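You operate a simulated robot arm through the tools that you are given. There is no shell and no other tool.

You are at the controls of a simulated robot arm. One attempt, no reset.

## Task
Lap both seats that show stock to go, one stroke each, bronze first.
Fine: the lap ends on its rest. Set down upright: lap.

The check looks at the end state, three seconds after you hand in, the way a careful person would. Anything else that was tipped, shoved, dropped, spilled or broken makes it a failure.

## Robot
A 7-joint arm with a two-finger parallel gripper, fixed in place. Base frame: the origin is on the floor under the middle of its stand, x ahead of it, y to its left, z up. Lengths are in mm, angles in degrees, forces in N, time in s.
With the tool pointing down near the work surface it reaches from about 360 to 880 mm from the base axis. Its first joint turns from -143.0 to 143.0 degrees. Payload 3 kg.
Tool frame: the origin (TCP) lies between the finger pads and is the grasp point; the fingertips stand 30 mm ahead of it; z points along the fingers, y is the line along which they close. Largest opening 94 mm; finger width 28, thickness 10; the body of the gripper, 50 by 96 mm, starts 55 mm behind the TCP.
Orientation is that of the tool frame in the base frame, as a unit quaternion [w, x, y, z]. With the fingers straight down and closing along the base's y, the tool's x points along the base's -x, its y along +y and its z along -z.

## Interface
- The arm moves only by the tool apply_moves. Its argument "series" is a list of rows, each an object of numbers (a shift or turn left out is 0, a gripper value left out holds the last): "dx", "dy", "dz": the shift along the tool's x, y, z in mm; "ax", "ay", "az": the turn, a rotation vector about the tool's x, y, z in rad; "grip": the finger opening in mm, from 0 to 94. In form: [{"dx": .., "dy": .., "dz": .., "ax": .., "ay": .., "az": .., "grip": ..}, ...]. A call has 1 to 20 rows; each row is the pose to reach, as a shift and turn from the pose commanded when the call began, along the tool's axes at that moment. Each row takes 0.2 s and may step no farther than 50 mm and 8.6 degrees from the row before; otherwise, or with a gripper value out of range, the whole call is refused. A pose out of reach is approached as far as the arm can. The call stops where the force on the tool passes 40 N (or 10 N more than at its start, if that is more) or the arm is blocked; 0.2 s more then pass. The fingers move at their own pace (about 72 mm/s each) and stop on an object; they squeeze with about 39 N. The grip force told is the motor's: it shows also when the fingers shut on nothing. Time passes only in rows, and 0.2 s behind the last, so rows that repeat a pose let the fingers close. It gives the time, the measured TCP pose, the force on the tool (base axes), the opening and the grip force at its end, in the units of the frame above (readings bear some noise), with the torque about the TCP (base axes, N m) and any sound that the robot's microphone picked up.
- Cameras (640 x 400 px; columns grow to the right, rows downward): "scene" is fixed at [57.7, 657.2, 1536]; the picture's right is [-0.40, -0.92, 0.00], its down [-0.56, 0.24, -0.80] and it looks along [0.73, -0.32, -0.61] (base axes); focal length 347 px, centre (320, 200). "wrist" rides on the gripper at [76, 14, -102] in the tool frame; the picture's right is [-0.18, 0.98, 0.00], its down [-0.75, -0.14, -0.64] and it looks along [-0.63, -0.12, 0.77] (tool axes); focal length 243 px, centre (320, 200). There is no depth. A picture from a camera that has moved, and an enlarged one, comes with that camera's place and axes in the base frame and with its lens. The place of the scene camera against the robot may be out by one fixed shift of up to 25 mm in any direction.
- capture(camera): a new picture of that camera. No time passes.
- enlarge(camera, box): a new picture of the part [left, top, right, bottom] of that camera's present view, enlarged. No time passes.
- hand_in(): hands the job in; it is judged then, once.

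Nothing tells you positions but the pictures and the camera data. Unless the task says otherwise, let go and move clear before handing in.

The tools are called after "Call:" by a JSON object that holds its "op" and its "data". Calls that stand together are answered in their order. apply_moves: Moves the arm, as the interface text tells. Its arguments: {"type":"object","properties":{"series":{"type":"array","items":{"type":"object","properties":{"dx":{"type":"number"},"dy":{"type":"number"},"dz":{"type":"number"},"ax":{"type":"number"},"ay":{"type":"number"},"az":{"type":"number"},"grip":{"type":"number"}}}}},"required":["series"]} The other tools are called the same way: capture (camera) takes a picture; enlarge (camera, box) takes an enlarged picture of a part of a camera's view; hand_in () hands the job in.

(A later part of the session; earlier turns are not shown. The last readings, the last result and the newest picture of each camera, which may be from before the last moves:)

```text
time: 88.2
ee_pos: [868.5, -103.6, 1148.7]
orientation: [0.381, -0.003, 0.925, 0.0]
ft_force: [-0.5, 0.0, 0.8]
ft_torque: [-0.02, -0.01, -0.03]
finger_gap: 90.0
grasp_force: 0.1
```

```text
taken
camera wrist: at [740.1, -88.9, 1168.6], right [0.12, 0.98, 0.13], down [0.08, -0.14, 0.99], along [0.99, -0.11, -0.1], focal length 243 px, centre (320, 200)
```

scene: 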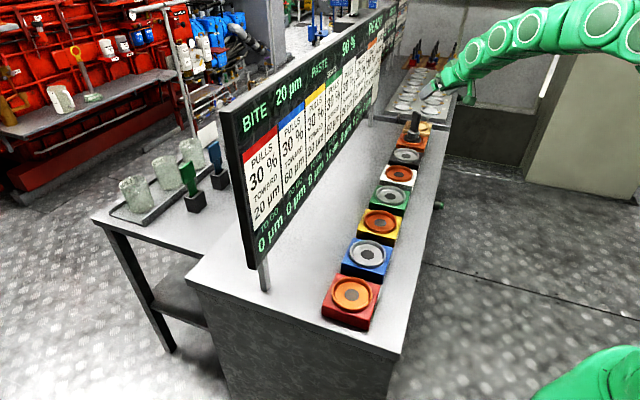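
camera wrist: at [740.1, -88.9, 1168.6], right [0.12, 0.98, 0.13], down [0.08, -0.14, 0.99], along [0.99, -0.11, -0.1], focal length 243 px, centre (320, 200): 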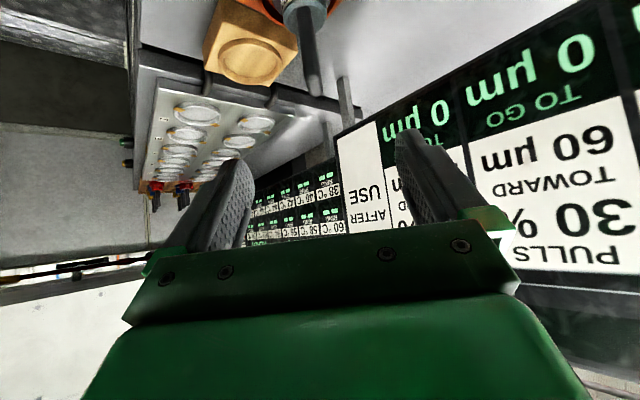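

I'm positioned behind the lap again. Approaching along the finger axis to the same grip point as when I released it.

Call:
{"op": "apply_moves", "data": {"series": [{"dx": 12, "dz": 15}, {"dx": 24, "dz": 30}, {"dx": 32.6, "dz": 43}, {"dx": 32.6, "dz": 70}, {"dx": 32.6, "dz": 100}, {"dx": 32.6, "dz": 125}, {"dx": 32.6, "dz": 142}, {"dx": 32.6, "dz": 151}, {"dx": 32.6, "dz": 153.3}, {"dx": 32.6, "dz": 153.3}]}}

Call:
{"op": "capture", "data": {"camera": "wrist"}}

Call:
{"op": "enlarge", "data": {"camera": "scene", "box": [395, 105, 435, 155]}}

```text
time: 90.4
ee_pos: [952.5, -102.0, 1016.5]
orientation: [0.381, -0.003, 0.924, 0.0]
ft_force: [0.2, -0.3, 0.8]
ft_torque: [0.01, 0.01, 0.01]
finger_gap: 90.1
grasp_force: 0.1
```

```text
taken
camera wrist: at [824.9, -88.6, 1036.8], right [0.12, 0.98, 0.13], down [0.08, -0.14, 0.99], along [0.99, -0.11, -0.1], focal length 243 px, centre (320, 200)
```

wrist: 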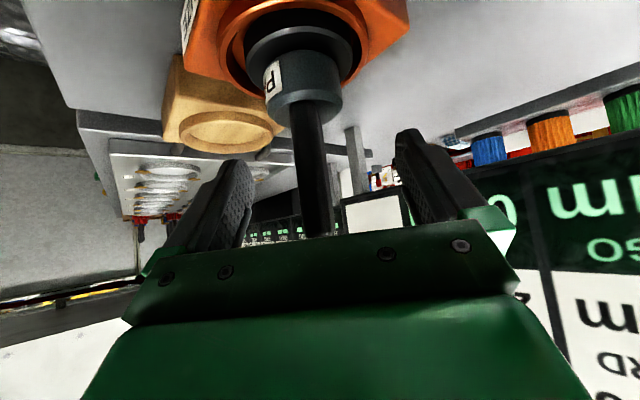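

```text
8.00 times, centred on (415, 130) of scene
camera zoom: at [57.7, 657.2, 1536.0], right [-0.4, -0.92, 0.0], down [-0.56, 0.24, -0.8], along [0.73, -0.32, -0.61], focal length 2777 px, centre (-440, 760)
```

zoom: 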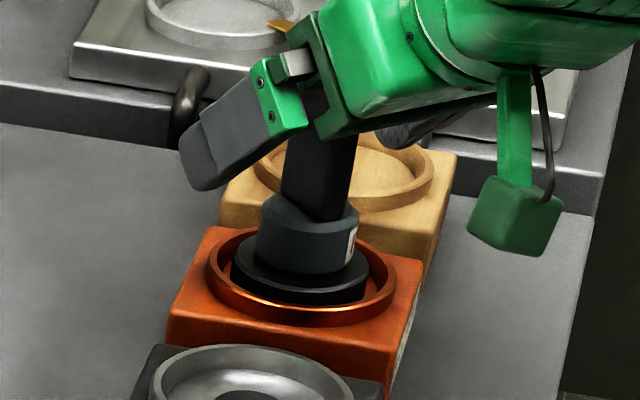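

Aligned around the handle, about 1 mm to one side; I'll nudge and close, then test-lift.

Call:
{"op": "apply_moves", "data": {"series": [{"dy": -1.3}, {"dy": -1.3, "grip": 60}, {"dy": -1.3, "grip": 35}, {"dy": -1.3, "grip": 0}, {"dy": -1.3, "grip": 0}, {"dy": -1.3, "grip": 0}, {"dy": -1.3, "grip": 0}]}}

Call:
{"op": "apply_moves", "data": {"series": [{"dx": -0.7, "dz": -0.7}, {"dx": -1.8, "dz": -1.8}, {"dx": -3.2, "dz": -3.2}, {"dx": -4.6, "dz": -4.6}, {"dx": -4.6, "dz": -4.6}]}}

Call:
{"op": "enlarge", "data": {"camera": "scene", "box": [395, 105, 435, 155]}}

```text
time: 92.0
ee_pos: [952.9, -103.4, 1016.9]
orientation: [0.381, -0.003, 0.924, 0.0]
ft_force: [1.1, -7.1, 1.0]
ft_torque: [-0.47, -0.08, -0.02]
finger_gap: 18.4
grasp_force: 38.9
```

```text
time: 93.2
ee_pos: [952.1, -102.2, 1021.7]
orientation: [0.382, -0.003, 0.924, 0.0]
ft_force: [0.7, -0.4, -4.6]
ft_torque: [-0.01, 0.01, 0.0]
finger_gap: 18.2
grasp_force: 39.3
```

```text
8.00 times, centred on (415, 130) of scene
camera zoom: at [57.7, 657.2, 1536.0], right [-0.4, -0.92, 0.0], down [-0.56, 0.24, -0.8], along [0.73, -0.32, -0.61], focal length 2777 px, centre (-440, 760)
```

zoom: 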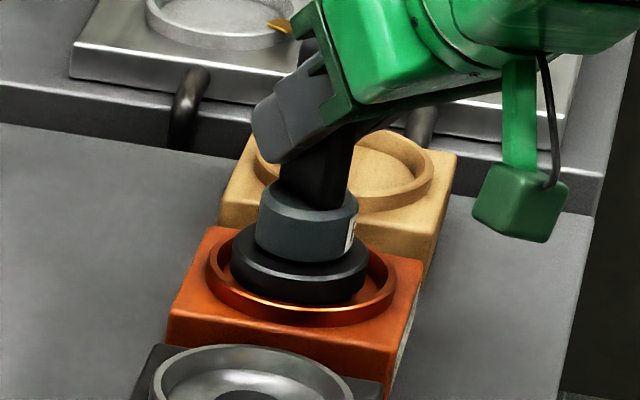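

Held and lifted cleanly. Raising it clear, then carrying it slowly back over black and white to above the green seat.

Call:
{"op": "apply_moves", "data": {"series": [{"dx": -3, "dz": -3}, {"dx": -9, "dz": -9}, {"dx": -17, "dz": -17}, {"dx": -26, "dz": -26}, {"dx": -34, "dz": -34}, {"dx": -39, "dz": -39}, {"dx": -41, "dz": -41}, {"dx": -41, "dz": -41}]}}

Call:
{"op": "apply_moves", "data": {"series": [{"dx": 3, "dy": 4, "dz": -3}, {"dx": 9, "dy": 12.5, "dz": -9}, {"dx": 18, "dy": 25, "dz": -18}, {"dx": 30, "dy": 42, "dz": -30}, {"dx": 43, "dy": 60, "dz": -43}, {"dx": 56, "dy": 78, "dz": -56}, {"dx": 69, "dy": 96.5, "dz": -68.5}, {"dx": 82, "dy": 115, "dz": -81.5}, {"dx": 95, "dy": 133, "dz": -94.5}, {"dx": 108, "dy": 151, "dz": -107.5}, {"dx": 121, "dy": 169, "dz": -120}, {"dx": 134, "dy": 187, "dz": -133}, {"dx": 147, "dy": 205.5, "dz": -146}, {"dx": 159, "dy": 222, "dz": -158}, {"dx": 169, "dy": 236, "dz": -168}, {"dx": 177, "dy": 247, "dz": -176}, {"dx": 181.5, "dy": 253.5, "dz": -180.2}, {"dx": 182.5, "dy": 255.5, "dz": -181.2}, {"dx": 182.5, "dy": 255.5, "dz": -181.2}]}}

Call:
{"op": "capture", "data": {"camera": "scene"}}

Call:
{"op": "capture", "data": {"camera": "wrist"}}

```text
time: 95.0
ee_pos: [952.9, -104.1, 1079.8]
orientation: [0.381, -0.003, 0.925, 0.0]
ft_force: [0.0, 0.7, -3.8]
ft_torque: [-0.03, 0.02, -0.02]
finger_gap: 18.2
grasp_force: 38.9
```

```text
time: 99.0
ee_pos: [692.2, 151.6, 1080.4]
orientation: [0.381, -0.002, 0.924, 0.0]
ft_force: [-0.1, 0.0, -4.6]
ft_torque: [0.04, 0.03, 0.02]
finger_gap: 18.1
grasp_force: 39.1
```

```text
taken
```

scene: 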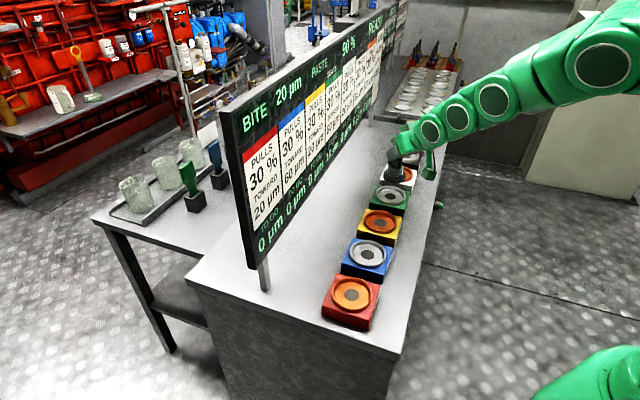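

```text
taken
camera wrist: at [565.7, 164.1, 1100.8], right [0.12, 0.98, 0.13], down [0.08, -0.14, 0.99], along [0.99, -0.11, -0.1], focal length 243 px, centre (320, 200)
```

wrist: 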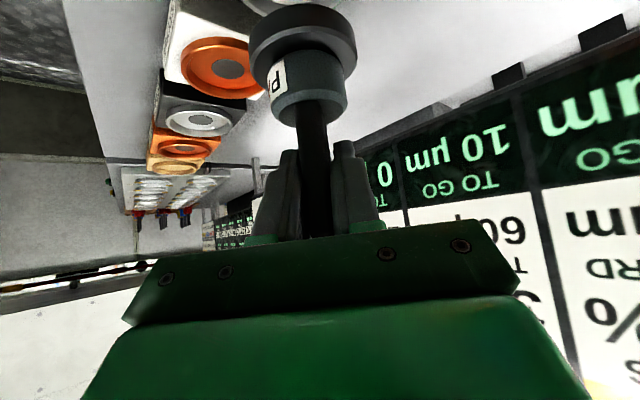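

Above the green seat. Lowering to just over the rim with a small correction, then I'll project where it will land.

Call:
{"op": "apply_moves", "data": {"series": [{"dx": 3, "dy": 0, "dz": 4}, {"dx": 9, "dy": 0.5, "dz": 10.5}, {"dx": 16, "dy": 1, "dz": 18.5}, {"dx": 22, "dy": 1, "dz": 25}, {"dx": 25.2, "dy": 1, "dz": 28.8}, {"dx": 25.2, "dy": 1, "dz": 28.8}]}}

Call:
{"op": "enlarge", "data": {"camera": "scene", "box": [365, 160, 415, 215]}}

Call:
{"op": "capture", "data": {"camera": "wrist"}}

```text
time: 100.4
ee_pos: [695.4, 151.9, 1040.6]
orientation: [0.38, -0.003, 0.925, 0.0]
ft_force: [1.3, 0.9, -4.1]
ft_torque: [-0.02, 0.03, -0.01]
finger_gap: 18.1
grasp_force: 38.8
```

```text
7.27 times, centred on (390, 188) of scene
camera zoom: at [57.7, 657.2, 1536.0], right [-0.4, -0.92, 0.0], down [-0.56, 0.24, -0.8], along [0.73, -0.32, -0.61], focal length 2525 px, centre (-189, 291)
```

zoom: 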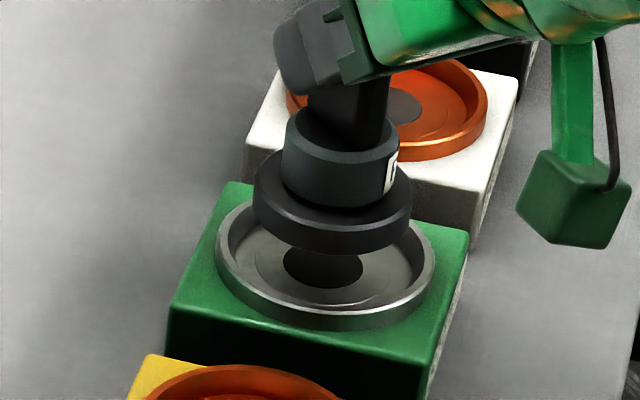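

```text
taken
camera wrist: at [568.4, 165.0, 1061.8], right [0.12, 0.98, 0.13], down [0.08, -0.14, 0.99], along [0.99, -0.11, -0.1], focal length 243 px, centre (320, 200)
```

wrist: 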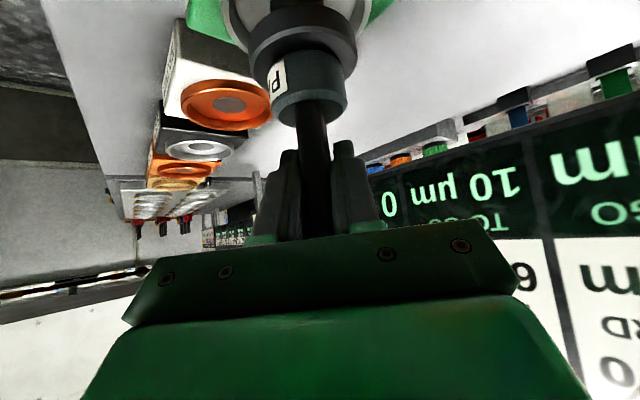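

Call:
{"op": "enlarge", "data": {"camera": "wrist", "box": [200, 0, 400, 125]}}

Call:
{"op": "enlarge", "data": {"camera": "scene", "box": [378, 172, 406, 205]}}

```text
3.20 times, centred on (300, 62) of wrist
camera zoom: at [568.4, 165.0, 1061.8], right [0.12, 0.98, 0.13], down [0.08, -0.14, 0.99], along [0.99, -0.11, -0.1], focal length 776 px, centre (384, 640)
```

zoom: 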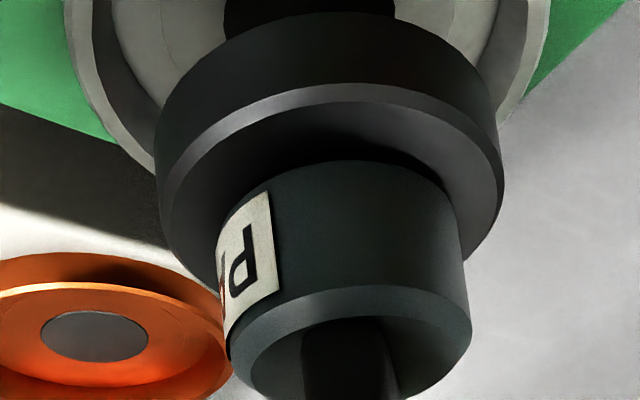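

```text
12.12 times, centred on (392, 188) of scene
camera zoom: at [57.7, 657.2, 1536.0], right [-0.4, -0.92, 0.0], down [-0.56, 0.24, -0.8], along [0.73, -0.32, -0.61], focal length 4208 px, centre (-553, 339)
```

zoom: 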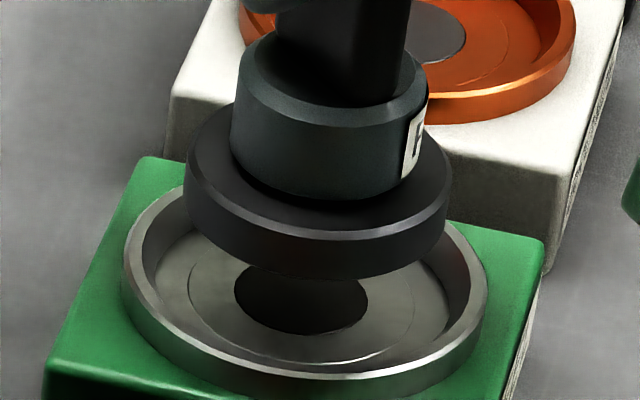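

The two cameras bracket the lap's landing point to within about 3 mm of the seat centre and the ring leaves about 8 mm of clearance. Shifting 1.5 mm toward the mean and lowering gently.

Call:
{"op": "apply_moves", "data": {"series": [{"dx": 3.5, "dy": 0.5, "dz": 1.5}, {"dx": 7.5, "dy": 1, "dz": 5.6}, {"dx": 10.7, "dy": 1, "dz": 8.8}, {"dx": 13.2, "dy": 1, "dz": 11.3}, {"dx": 15, "dy": 1, "dz": 13.1}, {"dx": 16.2, "dy": 1, "dz": 14.3}, {"dx": 16.7, "dy": 1, "dz": 14.8}, {"dx": 16.7, "dy": 1, "dz": 14.8}]}}

Call:
{"op": "enlarge", "data": {"camera": "scene", "box": [378, 172, 406, 205]}}

```text
time: 102.2
ee_pos: [694.0, 152.6, 1019.3]
orientation: [0.381, -0.004, 0.925, 0.001]
ft_force: [0.6, 0.6, -4.2]
ft_torque: [0.0, 0.01, 0.0]
finger_gap: 18.4
grasp_force: 39.0
```

```text
12.12 times, centred on (392, 188) of scene
camera zoom: at [57.7, 657.2, 1536.0], right [-0.4, -0.92, 0.0], down [-0.56, 0.24, -0.8], along [0.73, -0.32, -0.61], focal length 4208 px, centre (-553, 339)
```

zoom: 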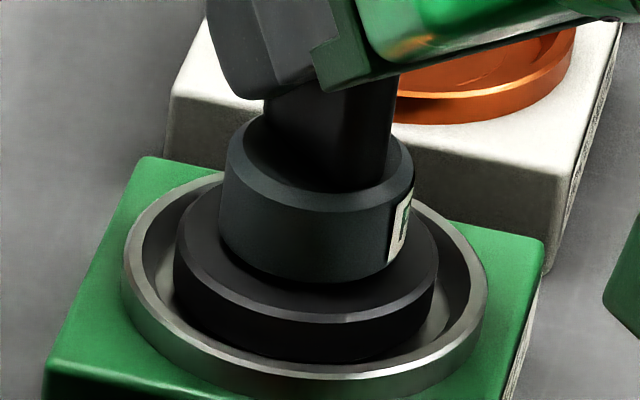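

Nicely centred inside the ring. Lowering the last two millimetres until it takes the load.

Call:
{"op": "apply_moves", "data": {"series": [{"dx": 0.5, "dz": 0.5}, {"dx": 1.0, "dz": 1.0}, {"dx": 1.4, "dz": 1.4}, {"dx": 1.4, "dz": 1.4}]}}

Call:
{"op": "enlarge", "data": {"camera": "scene", "box": [378, 172, 406, 205]}}

```text
time: 103.2
ee_pos: [694.2, 152.9, 1018.0]
orientation: [0.381, -0.003, 0.924, 0.0]
ft_force: [-0.3, -0.4, -4.1]
ft_torque: [0.02, -0.01, -0.05]
finger_gap: 18.3
grasp_force: 39.0
```

```text
12.12 times, centred on (392, 188) of scene
camera zoom: at [57.7, 657.2, 1536.0], right [-0.4, -0.92, 0.0], down [-0.56, 0.24, -0.8], along [0.73, -0.32, -0.61], focal length 4208 px, centre (-553, 339)
```

zoom: 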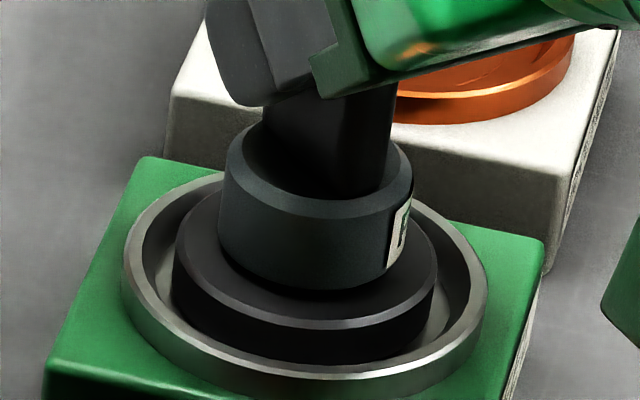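

Call:
{"op": "apply_moves", "data": {"series": [{"dx": 0.4, "dz": 0.4}, {"dx": 0.8, "dz": 0.8}, {"dx": 1.0, "dz": 1.0}, {"dx": 1.0, "dz": 1.0}]}}

```text
time: 104.2
ee_pos: [694.8, 152.0, 1016.5]
orientation: [0.382, -0.003, 0.924, 0.0]
ft_force: [-0.3, -0.4, -3.6]
ft_torque: [0.06, -0.03, -0.01]
finger_gap: 18.1
grasp_force: 39.0
```

Just about touching; a little lower still.

Call:
{"op": "apply_moves", "data": {"series": [{"dx": 0.4, "dz": 0.4}, {"dx": 0.7, "dz": 0.7}, {"dx": 0.7, "dz": 0.7}]}}

Call:
{"op": "enlarge", "data": {"camera": "scene", "box": [378, 172, 406, 205]}}

```text
time: 105.0
ee_pos: [693.9, 152.1, 1016.6]
orientation: [0.382, -0.003, 0.924, 0.001]
ft_force: [-5.0, -4.1, 21.4]
ft_torque: [0.07, 0.83, 0.1]
finger_gap: 18.2
grasp_force: 38.7
```

```text
12.12 times, centred on (392, 188) of scene
camera zoom: at [57.7, 657.2, 1536.0], right [-0.4, -0.92, 0.0], down [-0.56, 0.24, -0.8], along [0.73, -0.32, -0.61], focal length 4208 px, centre (-553, 339)
```

zoom: 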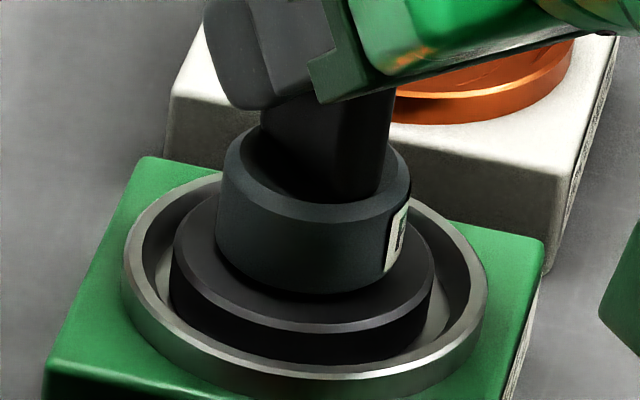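

Seated: it's now pressing on the seat. I'll relieve the pressure slightly and open the fingers.

Call:
{"op": "apply_moves", "data": {"series": [{"dx": -0.4, "dz": -0.4}, {"dx": -0.4, "dz": -0.4}, {"dx": -0.4, "dz": -0.4, "grip": 26}, {"dx": -0.4, "dz": -0.4, "grip": 45}, {"dx": -0.4, "dz": -0.4, "grip": 70}, {"dx": -0.4, "dz": -0.4, "grip": 90}, {"dx": -0.4, "dz": -0.4, "grip": 90}]}}

Call:
{"op": "enlarge", "data": {"camera": "scene", "box": [370, 155, 420, 210]}}

Call:
{"op": "enlarge", "data": {"camera": "scene", "box": [220, 0, 420, 125]}}

```text
time: 106.6
ee_pos: [694.9, 152.0, 1015.7]
orientation: [0.381, -0.003, 0.925, 0.0]
ft_force: [0.8, -0.4, 0.0]
ft_torque: [0.02, 0.04, -0.01]
finger_gap: 89.8
grasp_force: 0.2
```

```text
7.27 times, centred on (395, 182) of scene
camera zoom: at [57.7, 657.2, 1536.0], right [-0.4, -0.92, 0.0], down [-0.56, 0.24, -0.8], along [0.73, -0.32, -0.61], focal length 2525 px, centre (-226, 327)
```

zoom: 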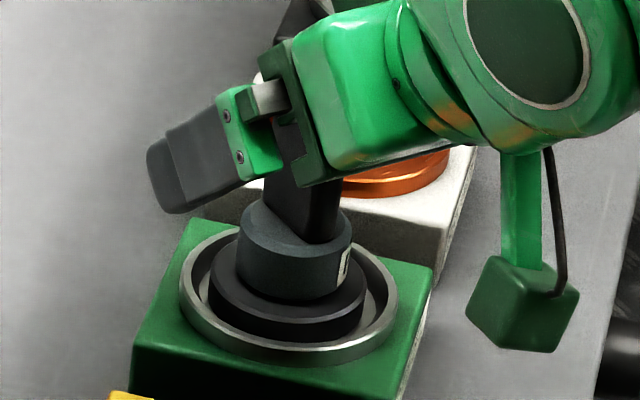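

```text
3.20 times, centred on (320, 62) of scene
camera zoom: at [57.7, 657.2, 1536.0], right [-0.4, -0.92, 0.0], down [-0.56, 0.24, -0.8], along [0.73, -0.32, -0.61], focal length 1111 px, centre (320, 640)
```

zoom: 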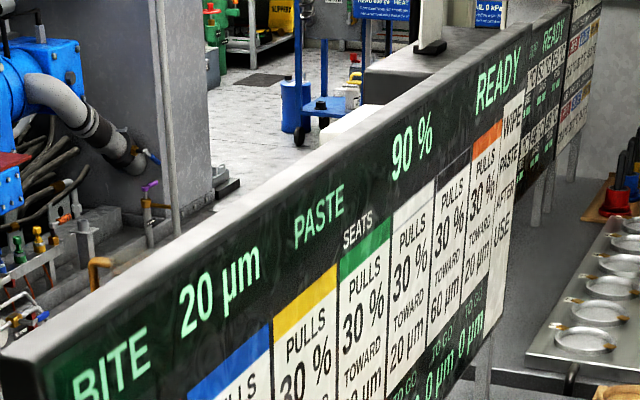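

The lap is upright in the green seat and the board still shows READY. Backing the fingers off along their axis and rising clear.

Call:
{"op": "apply_moves", "data": {"series": [{"dz": -8}, {"dz": -25}, {"dz": -50}, {"dz": -80}, {"dz": -110}, {"dz": -135, "dx": -15}, {"dz": -150, "dx": -40}, {"dz": -150, "dx": -40}]}}

Call:
{"op": "enlarge", "data": {"camera": "scene", "box": [365, 145, 425, 215]}}

Call:
{"op": "capture", "data": {"camera": "scene"}}

```text
time: 108.4
ee_pos: [617.2, 153.3, 1149.8]
orientation: [0.381, -0.003, 0.925, 0.0]
ft_force: [-0.2, -0.2, 0.4]
ft_torque: [0.02, 0.0, 0.0]
finger_gap: 89.9
grasp_force: 0.1
```

```text
5.71 times, centred on (395, 180) of scene
camera zoom: at [57.7, 657.2, 1536.0], right [-0.4, -0.92, 0.0], down [-0.56, 0.24, -0.8], along [0.73, -0.32, -0.61], focal length 1984 px, centre (-109, 314)
```

zoom: 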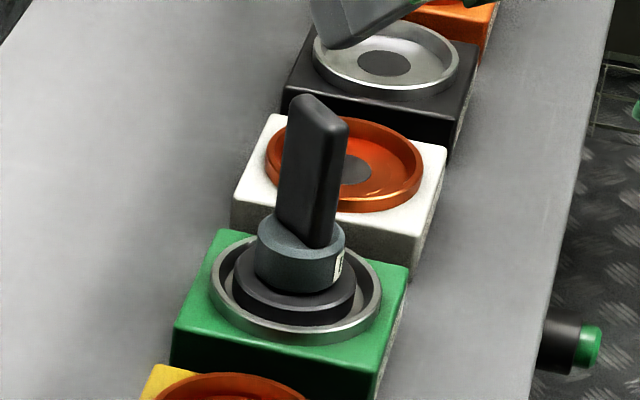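

```text
taken
```

scene: 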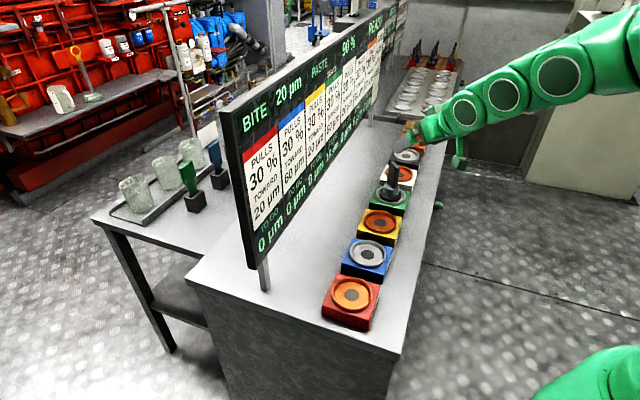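

The lap stands upright and level in green. Going back to the button: untilt, move across high, and close the fingers.

Call:
{"op": "apply_moves", "data": {"series": [{"dx": -1, "dy": -15, "dz": 1, "ay": 0.05, "grip": 0}, {"dx": -3, "dy": -42, "dz": 3, "ay": 0.13}, {"dx": -5, "dy": -72, "dz": 5, "ay": 0.21}, {"dx": -7, "dy": -102, "dz": 7, "ay": 0.29}, {"dx": -9, "dy": -132, "dz": 9, "ay": 0.37}, {"dx": -11, "dy": -162, "dz": 11, "ay": 0.45}, {"dx": -13, "dy": -192, "dz": 13, "ay": 0.53}, {"dx": -14.5, "dy": -220, "dz": 14.5, "ay": 0.61}, {"dx": -15.5, "dy": -245, "dz": 15.5, "ay": 0.69}, {"dx": -16, "dy": -264, "dz": 16, "ay": 0.75}, {"dx": -16.4, "dy": -273, "dz": 16.2, "ay": 0.782}, {"dx": -16.4, "dy": -273, "dz": 16.2, "ay": 0.782}]}}

Call:
{"op": "apply_moves", "data": {"series": [{"az": -0.08}, {"az": -0.18}, {"az": -0.28}, {"az": -0.38}, {"az": -0.48}, {"az": -0.58}, {"az": -0.68}, {"az": -0.78}, {"az": -0.78}]}}

Call:
{"op": "capture", "data": {"camera": "scene"}}

```text
time: 111.0
ee_pos: [642.8, -121.9, 1151.0]
orientation: [-0.001, -0.003, 1.0, -0.001]
ft_force: [-0.7, -0.3, -0.6]
ft_torque: [0.0, 0.03, -0.02]
finger_gap: 0.0
grasp_force: 32.9
```

```text
time: 113.0
ee_pos: [642.4, -121.2, 1151.2]
orientation: [0.0, -0.384, 0.923, -0.002]
ft_force: [-0.1, -0.3, 0.7]
ft_torque: [0.01, 0.02, -0.01]
finger_gap: 0.2
grasp_force: 33.2
```

```text
taken
```

scene: 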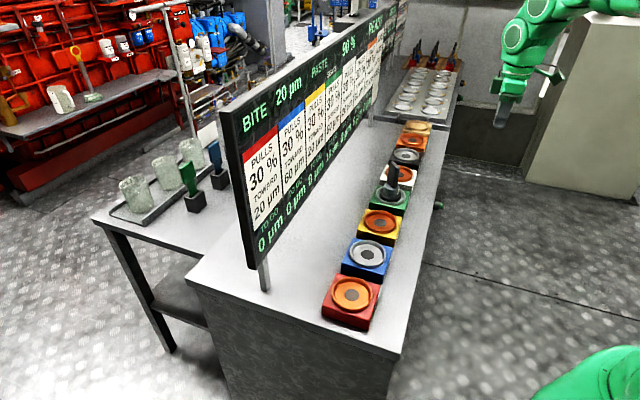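

Now descend to the same pre-press pose in front of the button, tilting as before.

Call:
{"op": "apply_moves", "data": {"series": [{"dx": -0.3, "dy": -8, "dz": 25}, {"dx": -1, "dy": -20, "dz": 62, "ay": -0.05}, {"dx": -2, "dy": -29.5, "dz": 100, "ay": -0.12}, {"dx": -2.9, "dy": -29.5, "dz": 140, "ay": -0.19}, {"dx": -2.9, "dy": -29.5, "dz": 180, "ay": -0.26}, {"dx": -2.9, "dy": -29.5, "dz": 220, "ay": -0.33}, {"dx": -2.9, "dy": -29.5, "dz": 258, "ay": -0.4}, {"dx": -2.9, "dy": -29.5, "dz": 290, "ay": -0.47}, {"dx": -2.9, "dy": -29.5, "dz": 314, "ay": -0.54}, {"dx": -2.9, "dy": -29.5, "dz": 325.6, "ay": -0.6}, {"dx": -2.9, "dy": -29.5, "dz": 325.6, "ay": -0.6}]}}

Call:
{"op": "enlarge", "data": {"camera": "scene", "box": [420, 155, 490, 235]}}

```text
time: 115.4
ee_pos: [664.9, -139.0, 825.6]
orientation: [0.272, -0.367, 0.883, 0.112]
ft_force: [0.8, 0.7, 0.4]
ft_torque: [0.0, 0.0, 0.02]
finger_gap: 0.0
grasp_force: 33.1
```

```text
5.00 times, centred on (455, 195) of scene
camera zoom: at [57.7, 657.2, 1536.0], right [-0.4, -0.92, 0.0], down [-0.56, 0.24, -0.8], along [0.73, -0.32, -0.61], focal length 1736 px, centre (-355, 225)
```

zoom: 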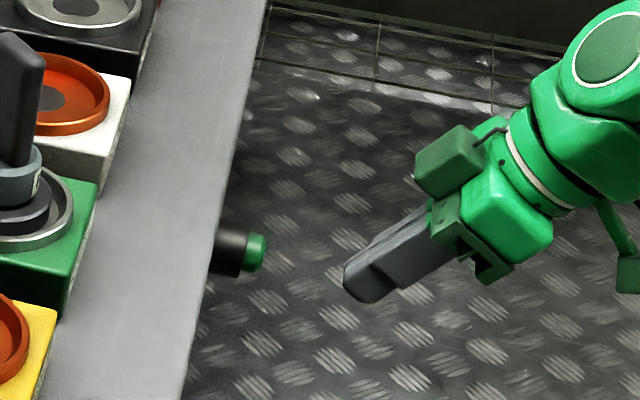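

Same pre-press pose reached. Moving forward to just short of the cap, then pressing once until the click.

Call:
{"op": "apply_moves", "data": {"series": [{"dx": -10, "dz": 6.9}, {"dx": -21, "dz": 14.4}, {"dx": -30, "dz": 20.5}, {"dx": -36, "dz": 24.7}, {"dx": -36, "dz": 24.7}]}}

Call:
{"op": "enlarge", "data": {"camera": "scene", "box": [425, 165, 475, 225]}}

```text
time: 116.6
ee_pos: [694.5, -108.5, 825.7]
orientation: [0.273, -0.366, 0.883, 0.112]
ft_force: [0.3, 0.2, 1.3]
ft_torque: [-0.03, 0.01, 0.04]
finger_gap: 0.0
grasp_force: 32.5
```

```text
6.67 times, centred on (450, 195) of scene
camera zoom: at [57.7, 657.2, 1536.0], right [-0.4, -0.92, 0.0], down [-0.56, 0.24, -0.8], along [0.73, -0.32, -0.61], focal length 2314 px, centre (-547, 233)
```

zoom: 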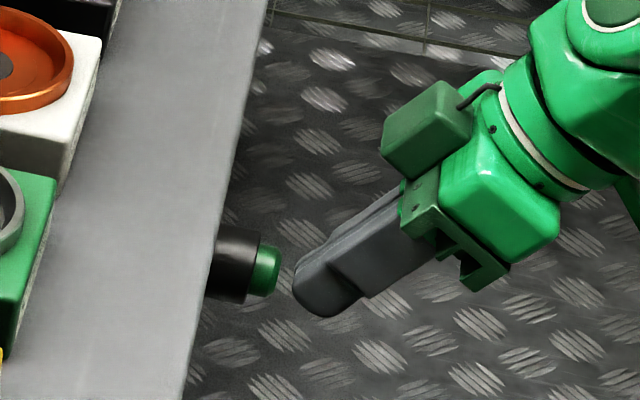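

Call:
{"op": "apply_moves", "data": {"series": [{"dx": -2.5, "dz": 1.7}, {"dx": -5, "dz": 3.4}, {"dx": -6.6, "dz": 4.5}, {"dx": -7.8, "dz": 5.3}, {"dx": -9, "dz": 6.2}, {"dx": -9.8, "dz": 6.7}]}}

Call:
{"op": "enlarge", "data": {"camera": "scene", "box": [220, 0, 420, 125]}}

```text
time: 118.0
ee_pos: [703.4, -102.0, 826.0]
orientation: [0.271, -0.367, 0.883, 0.112]
ft_force: [-29.3, -16.1, 5.9]
ft_torque: [-0.15, 0.36, 0.25]
finger_gap: 0.0
grasp_force: 32.8
heard: click
```

```text
3.20 times, centred on (320, 62) of scene
camera zoom: at [57.7, 657.2, 1536.0], right [-0.4, -0.92, 0.0], down [-0.56, 0.24, -0.8], along [0.73, -0.32, -0.61], focal length 1111 px, centre (320, 640)
```

zoom: 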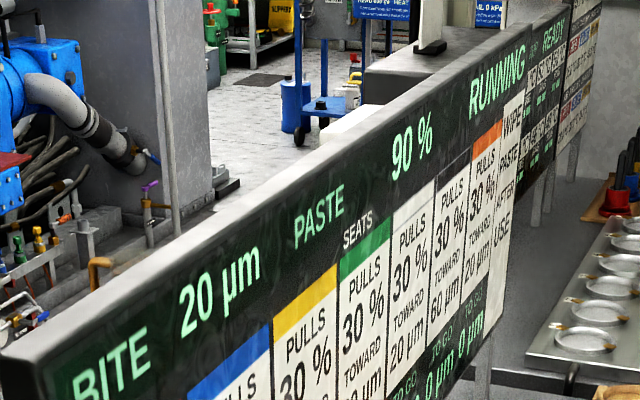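

Click heard and the board shows RUNNING. Backing straight off the button and waiting for the stroke to finish.

Call:
{"op": "apply_moves", "data": {"series": [{"dx": 8, "dz": -5.6}, {"dx": 25, "dz": -17}, {"dx": 45, "dz": -31}, {"dx": 45, "dz": -31}]}}

Call:
{"op": "apply_moves", "data": {"series": [{"dx": -10, "dz": -16, "ay": 0.06}, {"dx": -25, "dz": -38, "ay": 0.14}, {"dx": -42, "dz": -62, "ay": 0.22}, {"dx": -60, "dz": -88, "ay": 0.3}, {"dx": -78, "dz": -114, "ay": 0.38}, {"dx": -96, "dz": -140, "ay": 0.46}, {"dx": -112, "dz": -163, "ay": 0.54}, {"dx": -120, "dz": -175, "ay": 0.6}, {"dx": -120, "dz": -175, "ay": 0.6}]}}

Call:
{"op": "enlarge", "data": {"camera": "scene", "box": [220, 0, 420, 125]}}

Call:
{"op": "enlarge", "data": {"camera": "scene", "box": [310, 90, 380, 190]}}

Call:
{"op": "capture", "data": {"camera": "scene"}}

```text
time: 119.0
ee_pos: [665.4, -140.8, 826.0]
orientation: [0.272, -0.366, 0.883, 0.113]
ft_force: [0.8, -0.1, -0.3]
ft_torque: [-0.03, 0.0, -0.03]
finger_gap: 0.0
grasp_force: 33.4
```

```text
time: 121.0
ee_pos: [667.4, -138.9, 1038.3]
orientation: [0.0, -0.384, 0.923, -0.001]
ft_force: [-0.2, 0.7, -0.1]
ft_torque: [-0.03, 0.0, 0.02]
finger_gap: 0.2
grasp_force: 33.2
```

```text
3.20 times, centred on (320, 62) of scene
camera zoom: at [57.7, 657.2, 1536.0], right [-0.4, -0.92, 0.0], down [-0.56, 0.24, -0.8], along [0.73, -0.32, -0.61], focal length 1111 px, centre (320, 640)
```

zoom: 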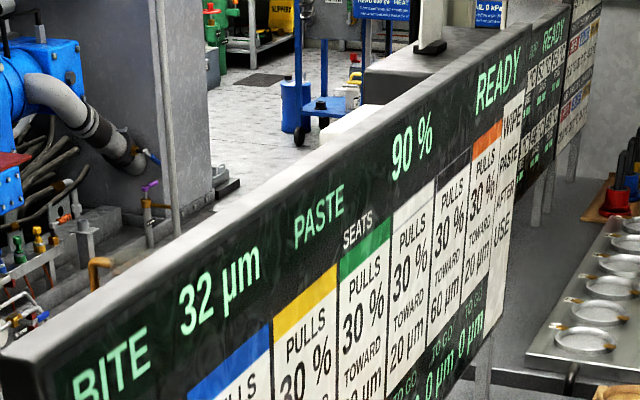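

```text
4.00 times, centred on (345, 140) of scene
camera zoom: at [57.7, 657.2, 1536.0], right [-0.4, -0.92, 0.0], down [-0.56, 0.24, -0.8], along [0.73, -0.32, -0.61], focal length 1389 px, centre (220, 440)
```

zoom: 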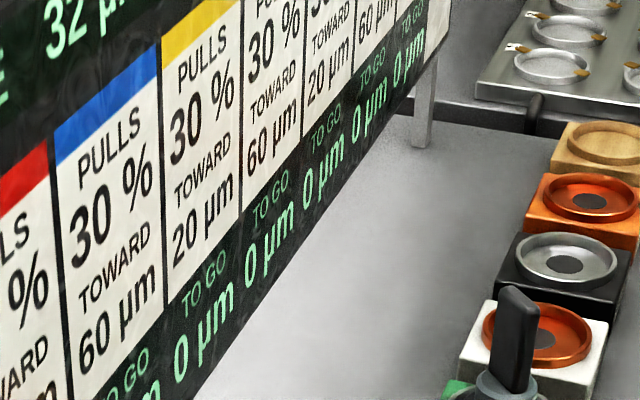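

```text
taken
```

scene: 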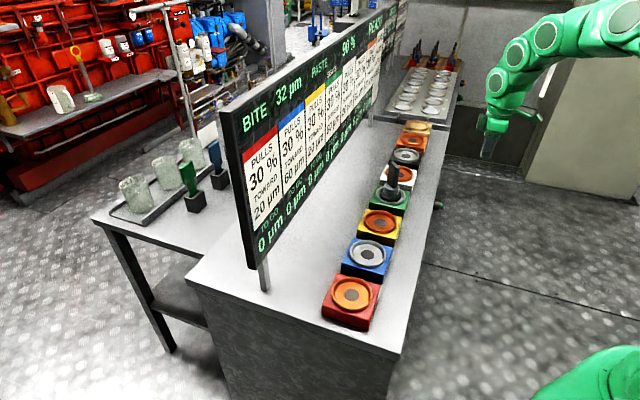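

Both seats now read 0 µm to go, the stroke is done and the board is READY. I'll finish by putting the lap on its wooden rest; first a quick empty reach check there at a steeper tilt. Turning the tool forward and rising.

Call:
{"op": "apply_moves", "data": {"series": [{"dx": 0.5, "dy": 4, "dz": -14, "az": 0.08}, {"dx": 1, "dy": 8, "dz": -28, "az": 0.18}, {"dx": 1.5, "dy": 12, "dz": -42, "az": 0.28}, {"dx": 2, "dy": 16, "dz": -56, "az": 0.38}, {"dx": 3, "dy": 20, "dz": -70, "az": 0.48}, {"dx": 4, "dy": 25, "dz": -84, "az": 0.58}, {"dx": 4.5, "dy": 29, "dz": -98, "az": 0.68}, {"dx": 4.8, "dy": 33.2, "dz": -112, "az": 0.78}, {"dx": 4.8, "dy": 33.2, "dz": -112, "az": 0.78}]}}

Call:
{"op": "apply_moves", "data": {"series": [{"dx": -20, "dy": -4, "dz": 3, "ay": -0.06, "grip": 90}, {"dx": -46, "dy": -10, "dz": 8, "ay": -0.13}, {"dx": -74, "dy": -16, "dz": 13, "ay": -0.21}, {"dx": -102, "dy": -22, "dz": 18, "ay": -0.29}, {"dx": -130, "dy": -28, "dz": 24, "ay": -0.37}, {"dx": -158, "dy": -34, "dz": 30, "ay": -0.45}, {"dx": -186, "dy": -40, "dz": 36, "ay": -0.53}, {"dx": -214, "dy": -46, "dz": 42, "ay": -0.61}, {"dx": -242, "dy": -52, "dz": 47, "ay": -0.69}, {"dx": -270, "dy": -58, "dz": 52, "ay": -0.77}, {"dx": -294, "dy": -64, "dz": 57, "ay": -0.85}, {"dx": -312, "dy": -69, "dz": 60, "ay": -0.908}, {"dx": -312, "dy": -69, "dz": 60, "ay": -0.908}]}}

Call:
{"op": "capture", "data": {"camera": "scene"}}

Call:
{"op": "capture", "data": {"camera": "wrist"}}

```text
time: 123.0
ee_pos: [638.1, -118.1, 1150.9]
orientation: [0.0, -0.002, 1.0, 0.0]
ft_force: [-0.4, 0.6, -0.4]
ft_torque: [0.01, 0.0, 0.0]
finger_gap: 0.2
grasp_force: 32.9
```

```text
time: 125.8
ee_pos: [952.0, -186.5, 1089.0]
orientation: [0.439, -0.004, 0.899, 0.0]
ft_force: [0.9, 0.2, 0.6]
ft_torque: [0.01, -0.01, -0.03]
finger_gap: 90.0
grasp_force: 0.1
```

```text
taken
```

scene: 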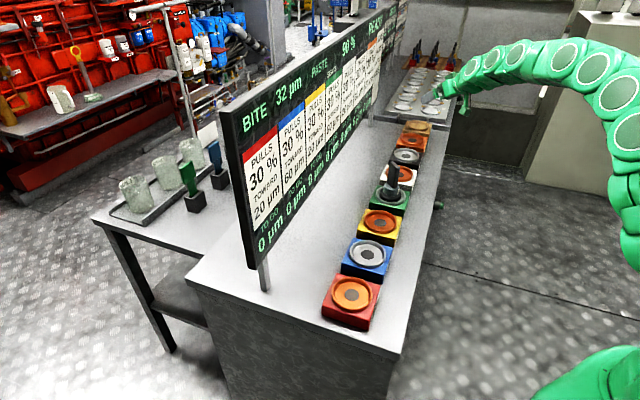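

```text
taken
camera wrist: at [823.1, -171.9, 1093.4], right [0.11, 0.98, 0.14], down [-0.04, -0.14, 0.99], along [0.99, -0.11, 0.03], focal length 243 px, centre (320, 200)
```

wrist: 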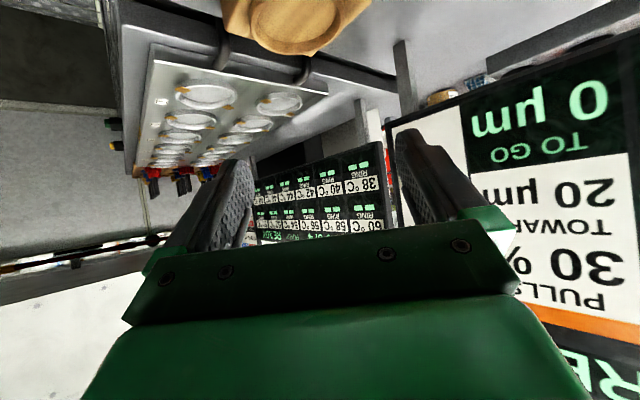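

Call:
{"op": "apply_moves", "data": {"series": [{"dx": -10, "dy": -1, "dz": 29}, {"dx": -20.5, "dy": -2.5, "dz": 58}, {"dx": -31, "dy": -3.5, "dz": 86.9}, {"dx": -14, "dy": -3.5, "dz": 100}, {"dx": 2.9, "dy": -3.5, "dz": 113.4}, {"dx": 2.9, "dy": -3.5, "dz": 113.4}]}}

Call:
{"op": "capture", "data": {"camera": "wrist"}}

Call:
{"op": "enlarge", "data": {"camera": "scene", "box": [395, 85, 455, 155]}}

```text
time: 127.2
ee_pos: [1040.1, -188.2, 1017.5]
orientation: [0.438, -0.004, 0.899, 0.0]
ft_force: [0.1, 0.3, 0.2]
ft_torque: [-0.01, -0.04, -0.01]
finger_gap: 90.1
grasp_force: 0.0
```

```text
taken
camera wrist: at [910.5, -175.6, 1021.9], right [0.11, 0.98, 0.14], down [-0.04, -0.14, 0.99], along [0.99, -0.11, 0.03], focal length 243 px, centre (320, 200)
```

wrist: 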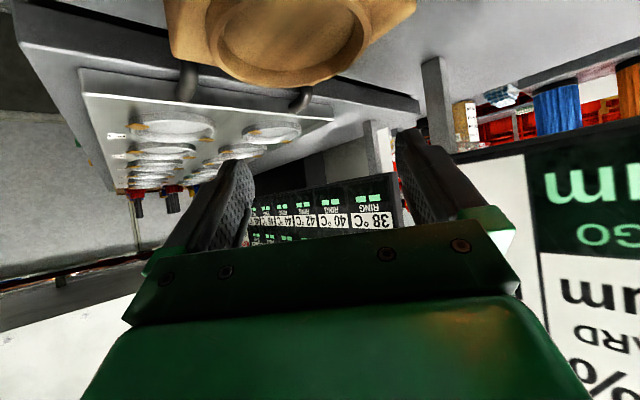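

```text
5.71 times, centred on (425, 120) of scene
camera zoom: at [57.7, 657.2, 1536.0], right [-0.4, -0.92, 0.0], down [-0.56, 0.24, -0.8], along [0.73, -0.32, -0.61], focal length 1984 px, centre (-280, 657)
```

zoom: 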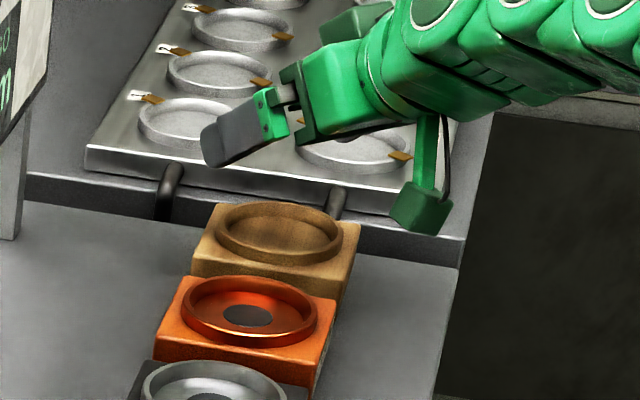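

The rest is reachable at 52°. I'll zoom in here to pin down its ring centre accurately.

Call:
{"op": "enlarge", "data": {"camera": "wrist", "box": [160, 0, 420, 110]}}

Call:
{"op": "enlarge", "data": {"camera": "scene", "box": [402, 108, 438, 148]}}

```text
2.46 times, centred on (290, 55) of wrist
camera zoom: at [910.5, -175.6, 1021.9], right [0.11, 0.98, 0.14], down [-0.04, -0.14, 0.99], along [0.99, -0.11, 0.03], focal length 597 px, centre (394, 557)
```

zoom: 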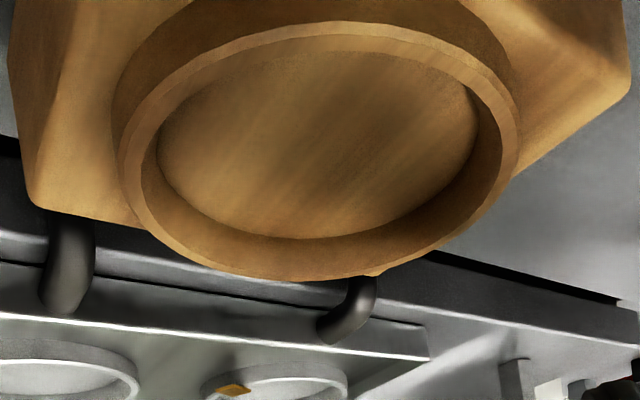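

```text
10.00 times, centred on (420, 128) of scene
camera zoom: at [57.7, 657.2, 1536.0], right [-0.4, -0.92, 0.0], down [-0.56, 0.24, -0.8], along [0.73, -0.32, -0.61], focal length 3471 px, centre (-680, 920)
```

zoom: 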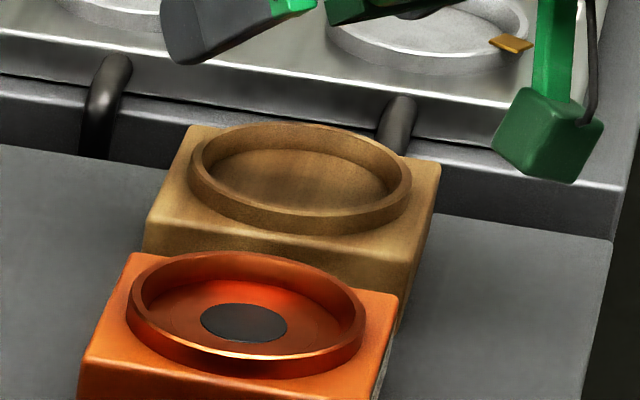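

The rest's ring centre is near (1040, -192) with about 7 mm of play around the lap. Now I'll rise and travel back high over the bench front to a point behind the lap in green.

Call:
{"op": "apply_moves", "data": {"series": [{"dx": -26, "dz": -20.5}, {"dx": -52.4, "dz": -41}, {"dx": -78.6, "dz": -61.4}, {"dx": -104.8, "dz": -81.9}, {"dx": -104.8, "dz": -81.9}]}}

Call:
{"op": "apply_moves", "data": {"series": [{"dx": 10, "dy": 13, "dz": -13}, {"dx": 27, "dy": 34, "dz": -34}, {"dx": 46, "dy": 59, "dz": -59}, {"dx": 65, "dy": 83, "dz": -83}, {"dx": 84, "dy": 107.5, "dz": -107.5}, {"dx": 103, "dy": 132, "dz": -132}, {"dx": 122, "dy": 156, "dz": -156}, {"dx": 141, "dy": 180.5, "dz": -180.5}, {"dx": 160, "dy": 205, "dz": -205}, {"dx": 179, "dy": 229, "dz": -229}, {"dx": 198, "dy": 253.5, "dz": -253.5}, {"dx": 217, "dy": 278, "dz": -278}, {"dx": 234, "dy": 300, "dz": -300}, {"dx": 249, "dy": 319, "dz": -319}, {"dx": 260, "dy": 333, "dz": -333}, {"dx": 266, "dy": 340.5, "dz": -340.4}, {"dx": 266, "dy": 340.5, "dz": -340.4}]}}

Call:
{"op": "capture", "data": {"camera": "scene"}}

Call:
{"op": "capture", "data": {"camera": "wrist"}}

```text
time: 128.4
ee_pos: [1038.6, -188.2, 1150.7]
orientation: [0.438, -0.003, 0.899, 0.0]
ft_force: [-0.1, 0.5, 0.0]
ft_torque: [0.02, 0.0, -0.02]
finger_gap: 89.9
grasp_force: 0.0
```

```text
time: 132.0
ee_pos: [603.9, 149.9, 1150.9]
orientation: [0.439, -0.004, 0.899, 0.001]
ft_force: [0.1, -0.8, 0.9]
ft_torque: [-0.01, 0.01, 0.03]
finger_gap: 89.7
grasp_force: 0.1
```

```text
taken
```

scene: 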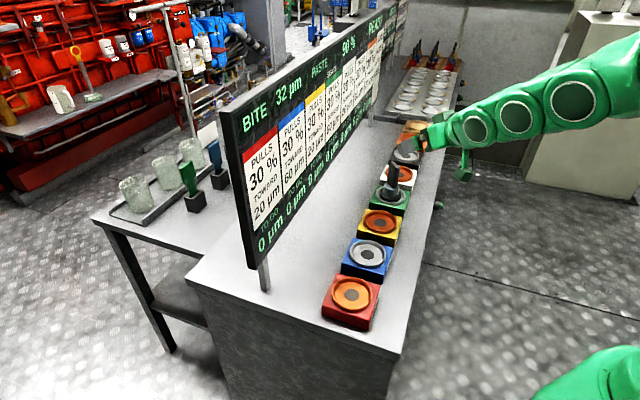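

```text
taken
camera wrist: at [475.3, 163.1, 1155.2], right [0.11, 0.98, 0.14], down [-0.04, -0.14, 0.99], along [0.99, -0.11, 0.03], focal length 243 px, centre (320, 200)
```

wrist: 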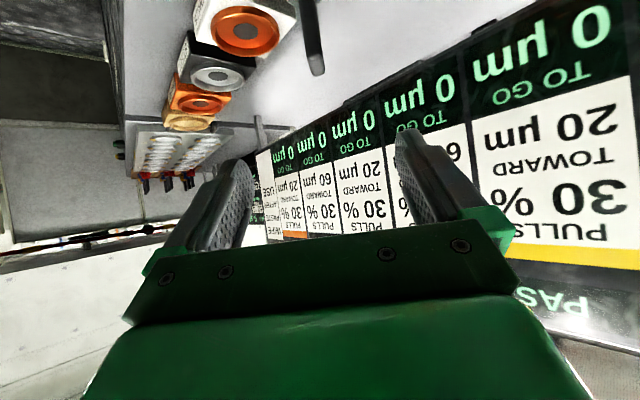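

Both green and orange read 0 on the board from here too. Lowering behind the lap, then sliding the open fingers forward around its handle.

Call:
{"op": "apply_moves", "data": {"series": [{"dx": 18, "dy": 1, "dz": 18}, {"dx": 36, "dy": 2, "dz": 36}, {"dx": 49.7, "dy": 2.2, "dz": 49}, {"dx": 49.7, "dy": 2.2, "dz": 60}]}}

Call:
{"op": "capture", "data": {"camera": "wrist"}}

```text
time: 133.0
ee_pos: [619.9, 151.4, 1074.7]
orientation: [0.438, -0.004, 0.899, 0.001]
ft_force: [-0.7, -0.2, -0.1]
ft_torque: [0.0, -0.01, 0.02]
finger_gap: 90.1
grasp_force: 0.0
```

```text
taken
camera wrist: at [491.7, 165.0, 1078.3], right [0.11, 0.98, 0.14], down [-0.04, -0.14, 0.99], along [0.99, -0.11, 0.02], focal length 243 px, centre (320, 200)
```

wrist: 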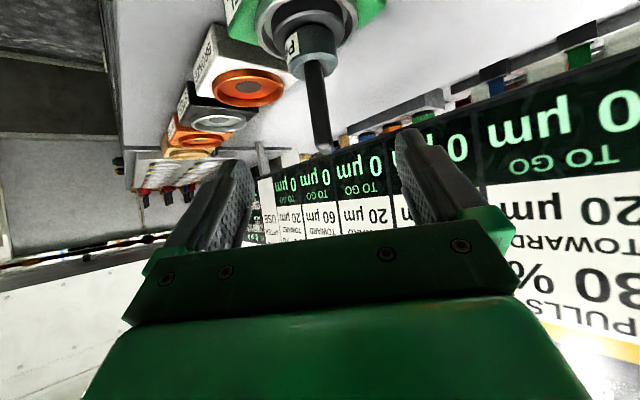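

Call:
{"op": "apply_moves", "data": {"series": [{"dx": 0, "dy": 0.5, "dz": 22}, {"dx": 0, "dy": 0.5, "dz": 46}, {"dx": 0, "dy": 0.5, "dz": 68}, {"dx": -0.5, "dy": 0.5, "dz": 84}, {"dx": -0.5, "dy": 0.5, "dz": 92}, {"dx": -0.5, "dy": 0.5, "dz": 94.3}, {"dx": -0.5, "dy": 0.5, "dz": 94.3}]}}

Call:
{"op": "capture", "data": {"camera": "wrist"}}

Call:
{"op": "enlarge", "data": {"camera": "scene", "box": [370, 155, 420, 210]}}

```text
time: 134.6
ee_pos: [695.8, 152.6, 1016.1]
orientation: [0.438, -0.005, 0.899, 0.001]
ft_force: [0.7, -0.7, 0.4]
ft_torque: [0.02, 0.02, -0.02]
finger_gap: 90.1
grasp_force: 0.2
```

```text
taken
camera wrist: at [567.2, 165.3, 1020.3], right [0.11, 0.98, 0.14], down [-0.04, -0.14, 0.99], along [0.99, -0.11, 0.03], focal length 243 px, centre (320, 200)
```

wrist: 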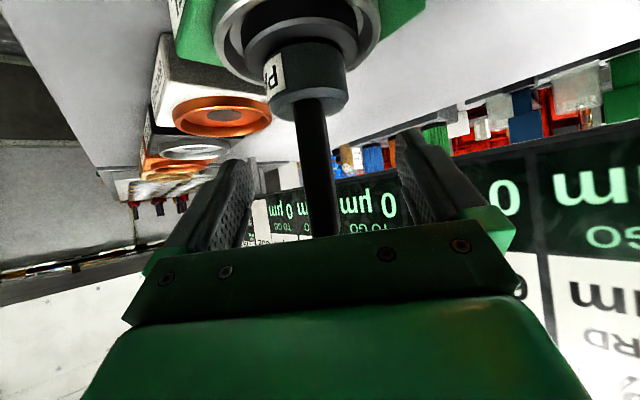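

```text
7.27 times, centred on (395, 182) of scene
camera zoom: at [57.7, 657.2, 1536.0], right [-0.4, -0.92, 0.0], down [-0.56, 0.24, -0.8], along [0.73, -0.32, -0.61], focal length 2525 px, centre (-226, 327)
```

zoom: 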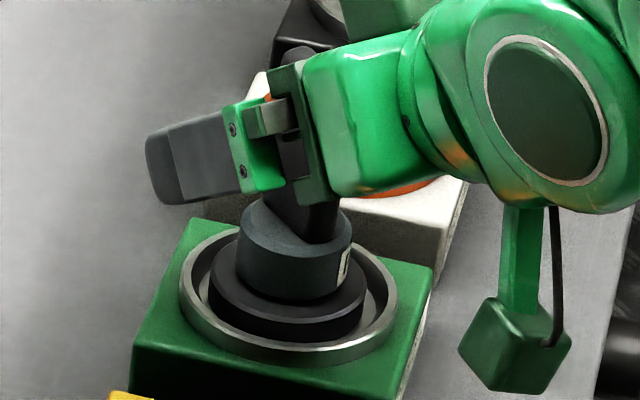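

Call:
{"op": "enlarge", "data": {"camera": "wrist", "box": [160, 0, 420, 110]}}

```text
2.46 times, centred on (290, 55) of wrist
camera zoom: at [567.2, 165.3, 1020.3], right [0.11, 0.98, 0.14], down [-0.04, -0.14, 0.99], along [0.99, -0.11, 0.03], focal length 597 px, centre (394, 557)
```

zoom: 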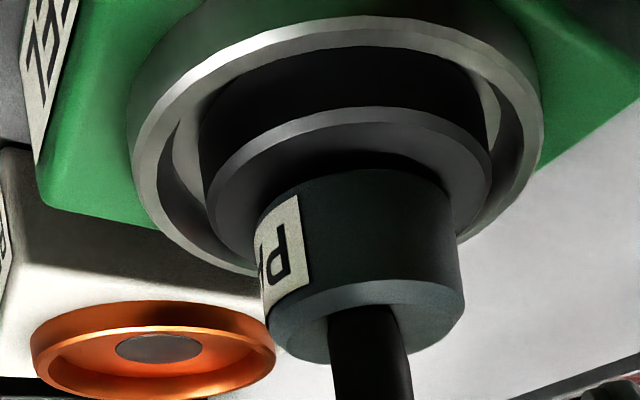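

The lap is centred in the green ring; I'm about 1 mm off to one side. Nudging, closing, and test-lifting.

Call:
{"op": "apply_moves", "data": {"series": [{"dy": 0.8}, {"dy": 0.8, "grip": 60}, {"dy": 0.8, "grip": 35}, {"dy": 0.8, "grip": 0}, {"dy": 0.8, "grip": 0}, {"dy": 0.8, "grip": 0}, {"dy": 0.8, "grip": 0}]}}

Call:
{"op": "apply_moves", "data": {"series": [{"dx": -0.8, "dz": -0.6}, {"dx": -2, "dz": -1.6}, {"dx": -3.6, "dz": -2.8}, {"dx": -5.2, "dz": -4.1}, {"dx": -5.2, "dz": -4.1}]}}

Call:
{"op": "enlarge", "data": {"camera": "scene", "box": [370, 155, 420, 210]}}

```text
time: 136.2
ee_pos: [695.5, 153.1, 1015.8]
orientation: [0.438, -0.003, 0.899, 0.0]
ft_force: [-0.6, -1.0, 2.0]
ft_torque: [0.11, -0.04, 0.0]
finger_gap: 18.3
grasp_force: 39.0
```

```text
time: 137.4
ee_pos: [696.7, 152.9, 1021.8]
orientation: [0.439, -0.003, 0.899, 0.001]
ft_force: [-0.1, -0.6, -4.2]
ft_torque: [-0.02, -0.01, 0.0]
finger_gap: 18.2
grasp_force: 38.5
```

```text
7.27 times, centred on (395, 182) of scene
camera zoom: at [57.7, 657.2, 1536.0], right [-0.4, -0.92, 0.0], down [-0.56, 0.24, -0.8], along [0.73, -0.32, -0.61], focal length 2525 px, centre (-226, 327)
```

zoom: 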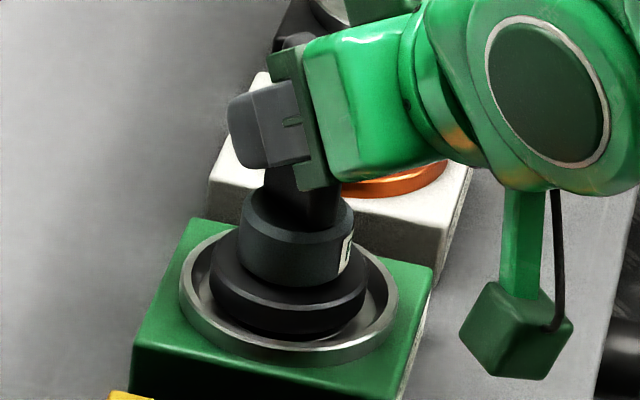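

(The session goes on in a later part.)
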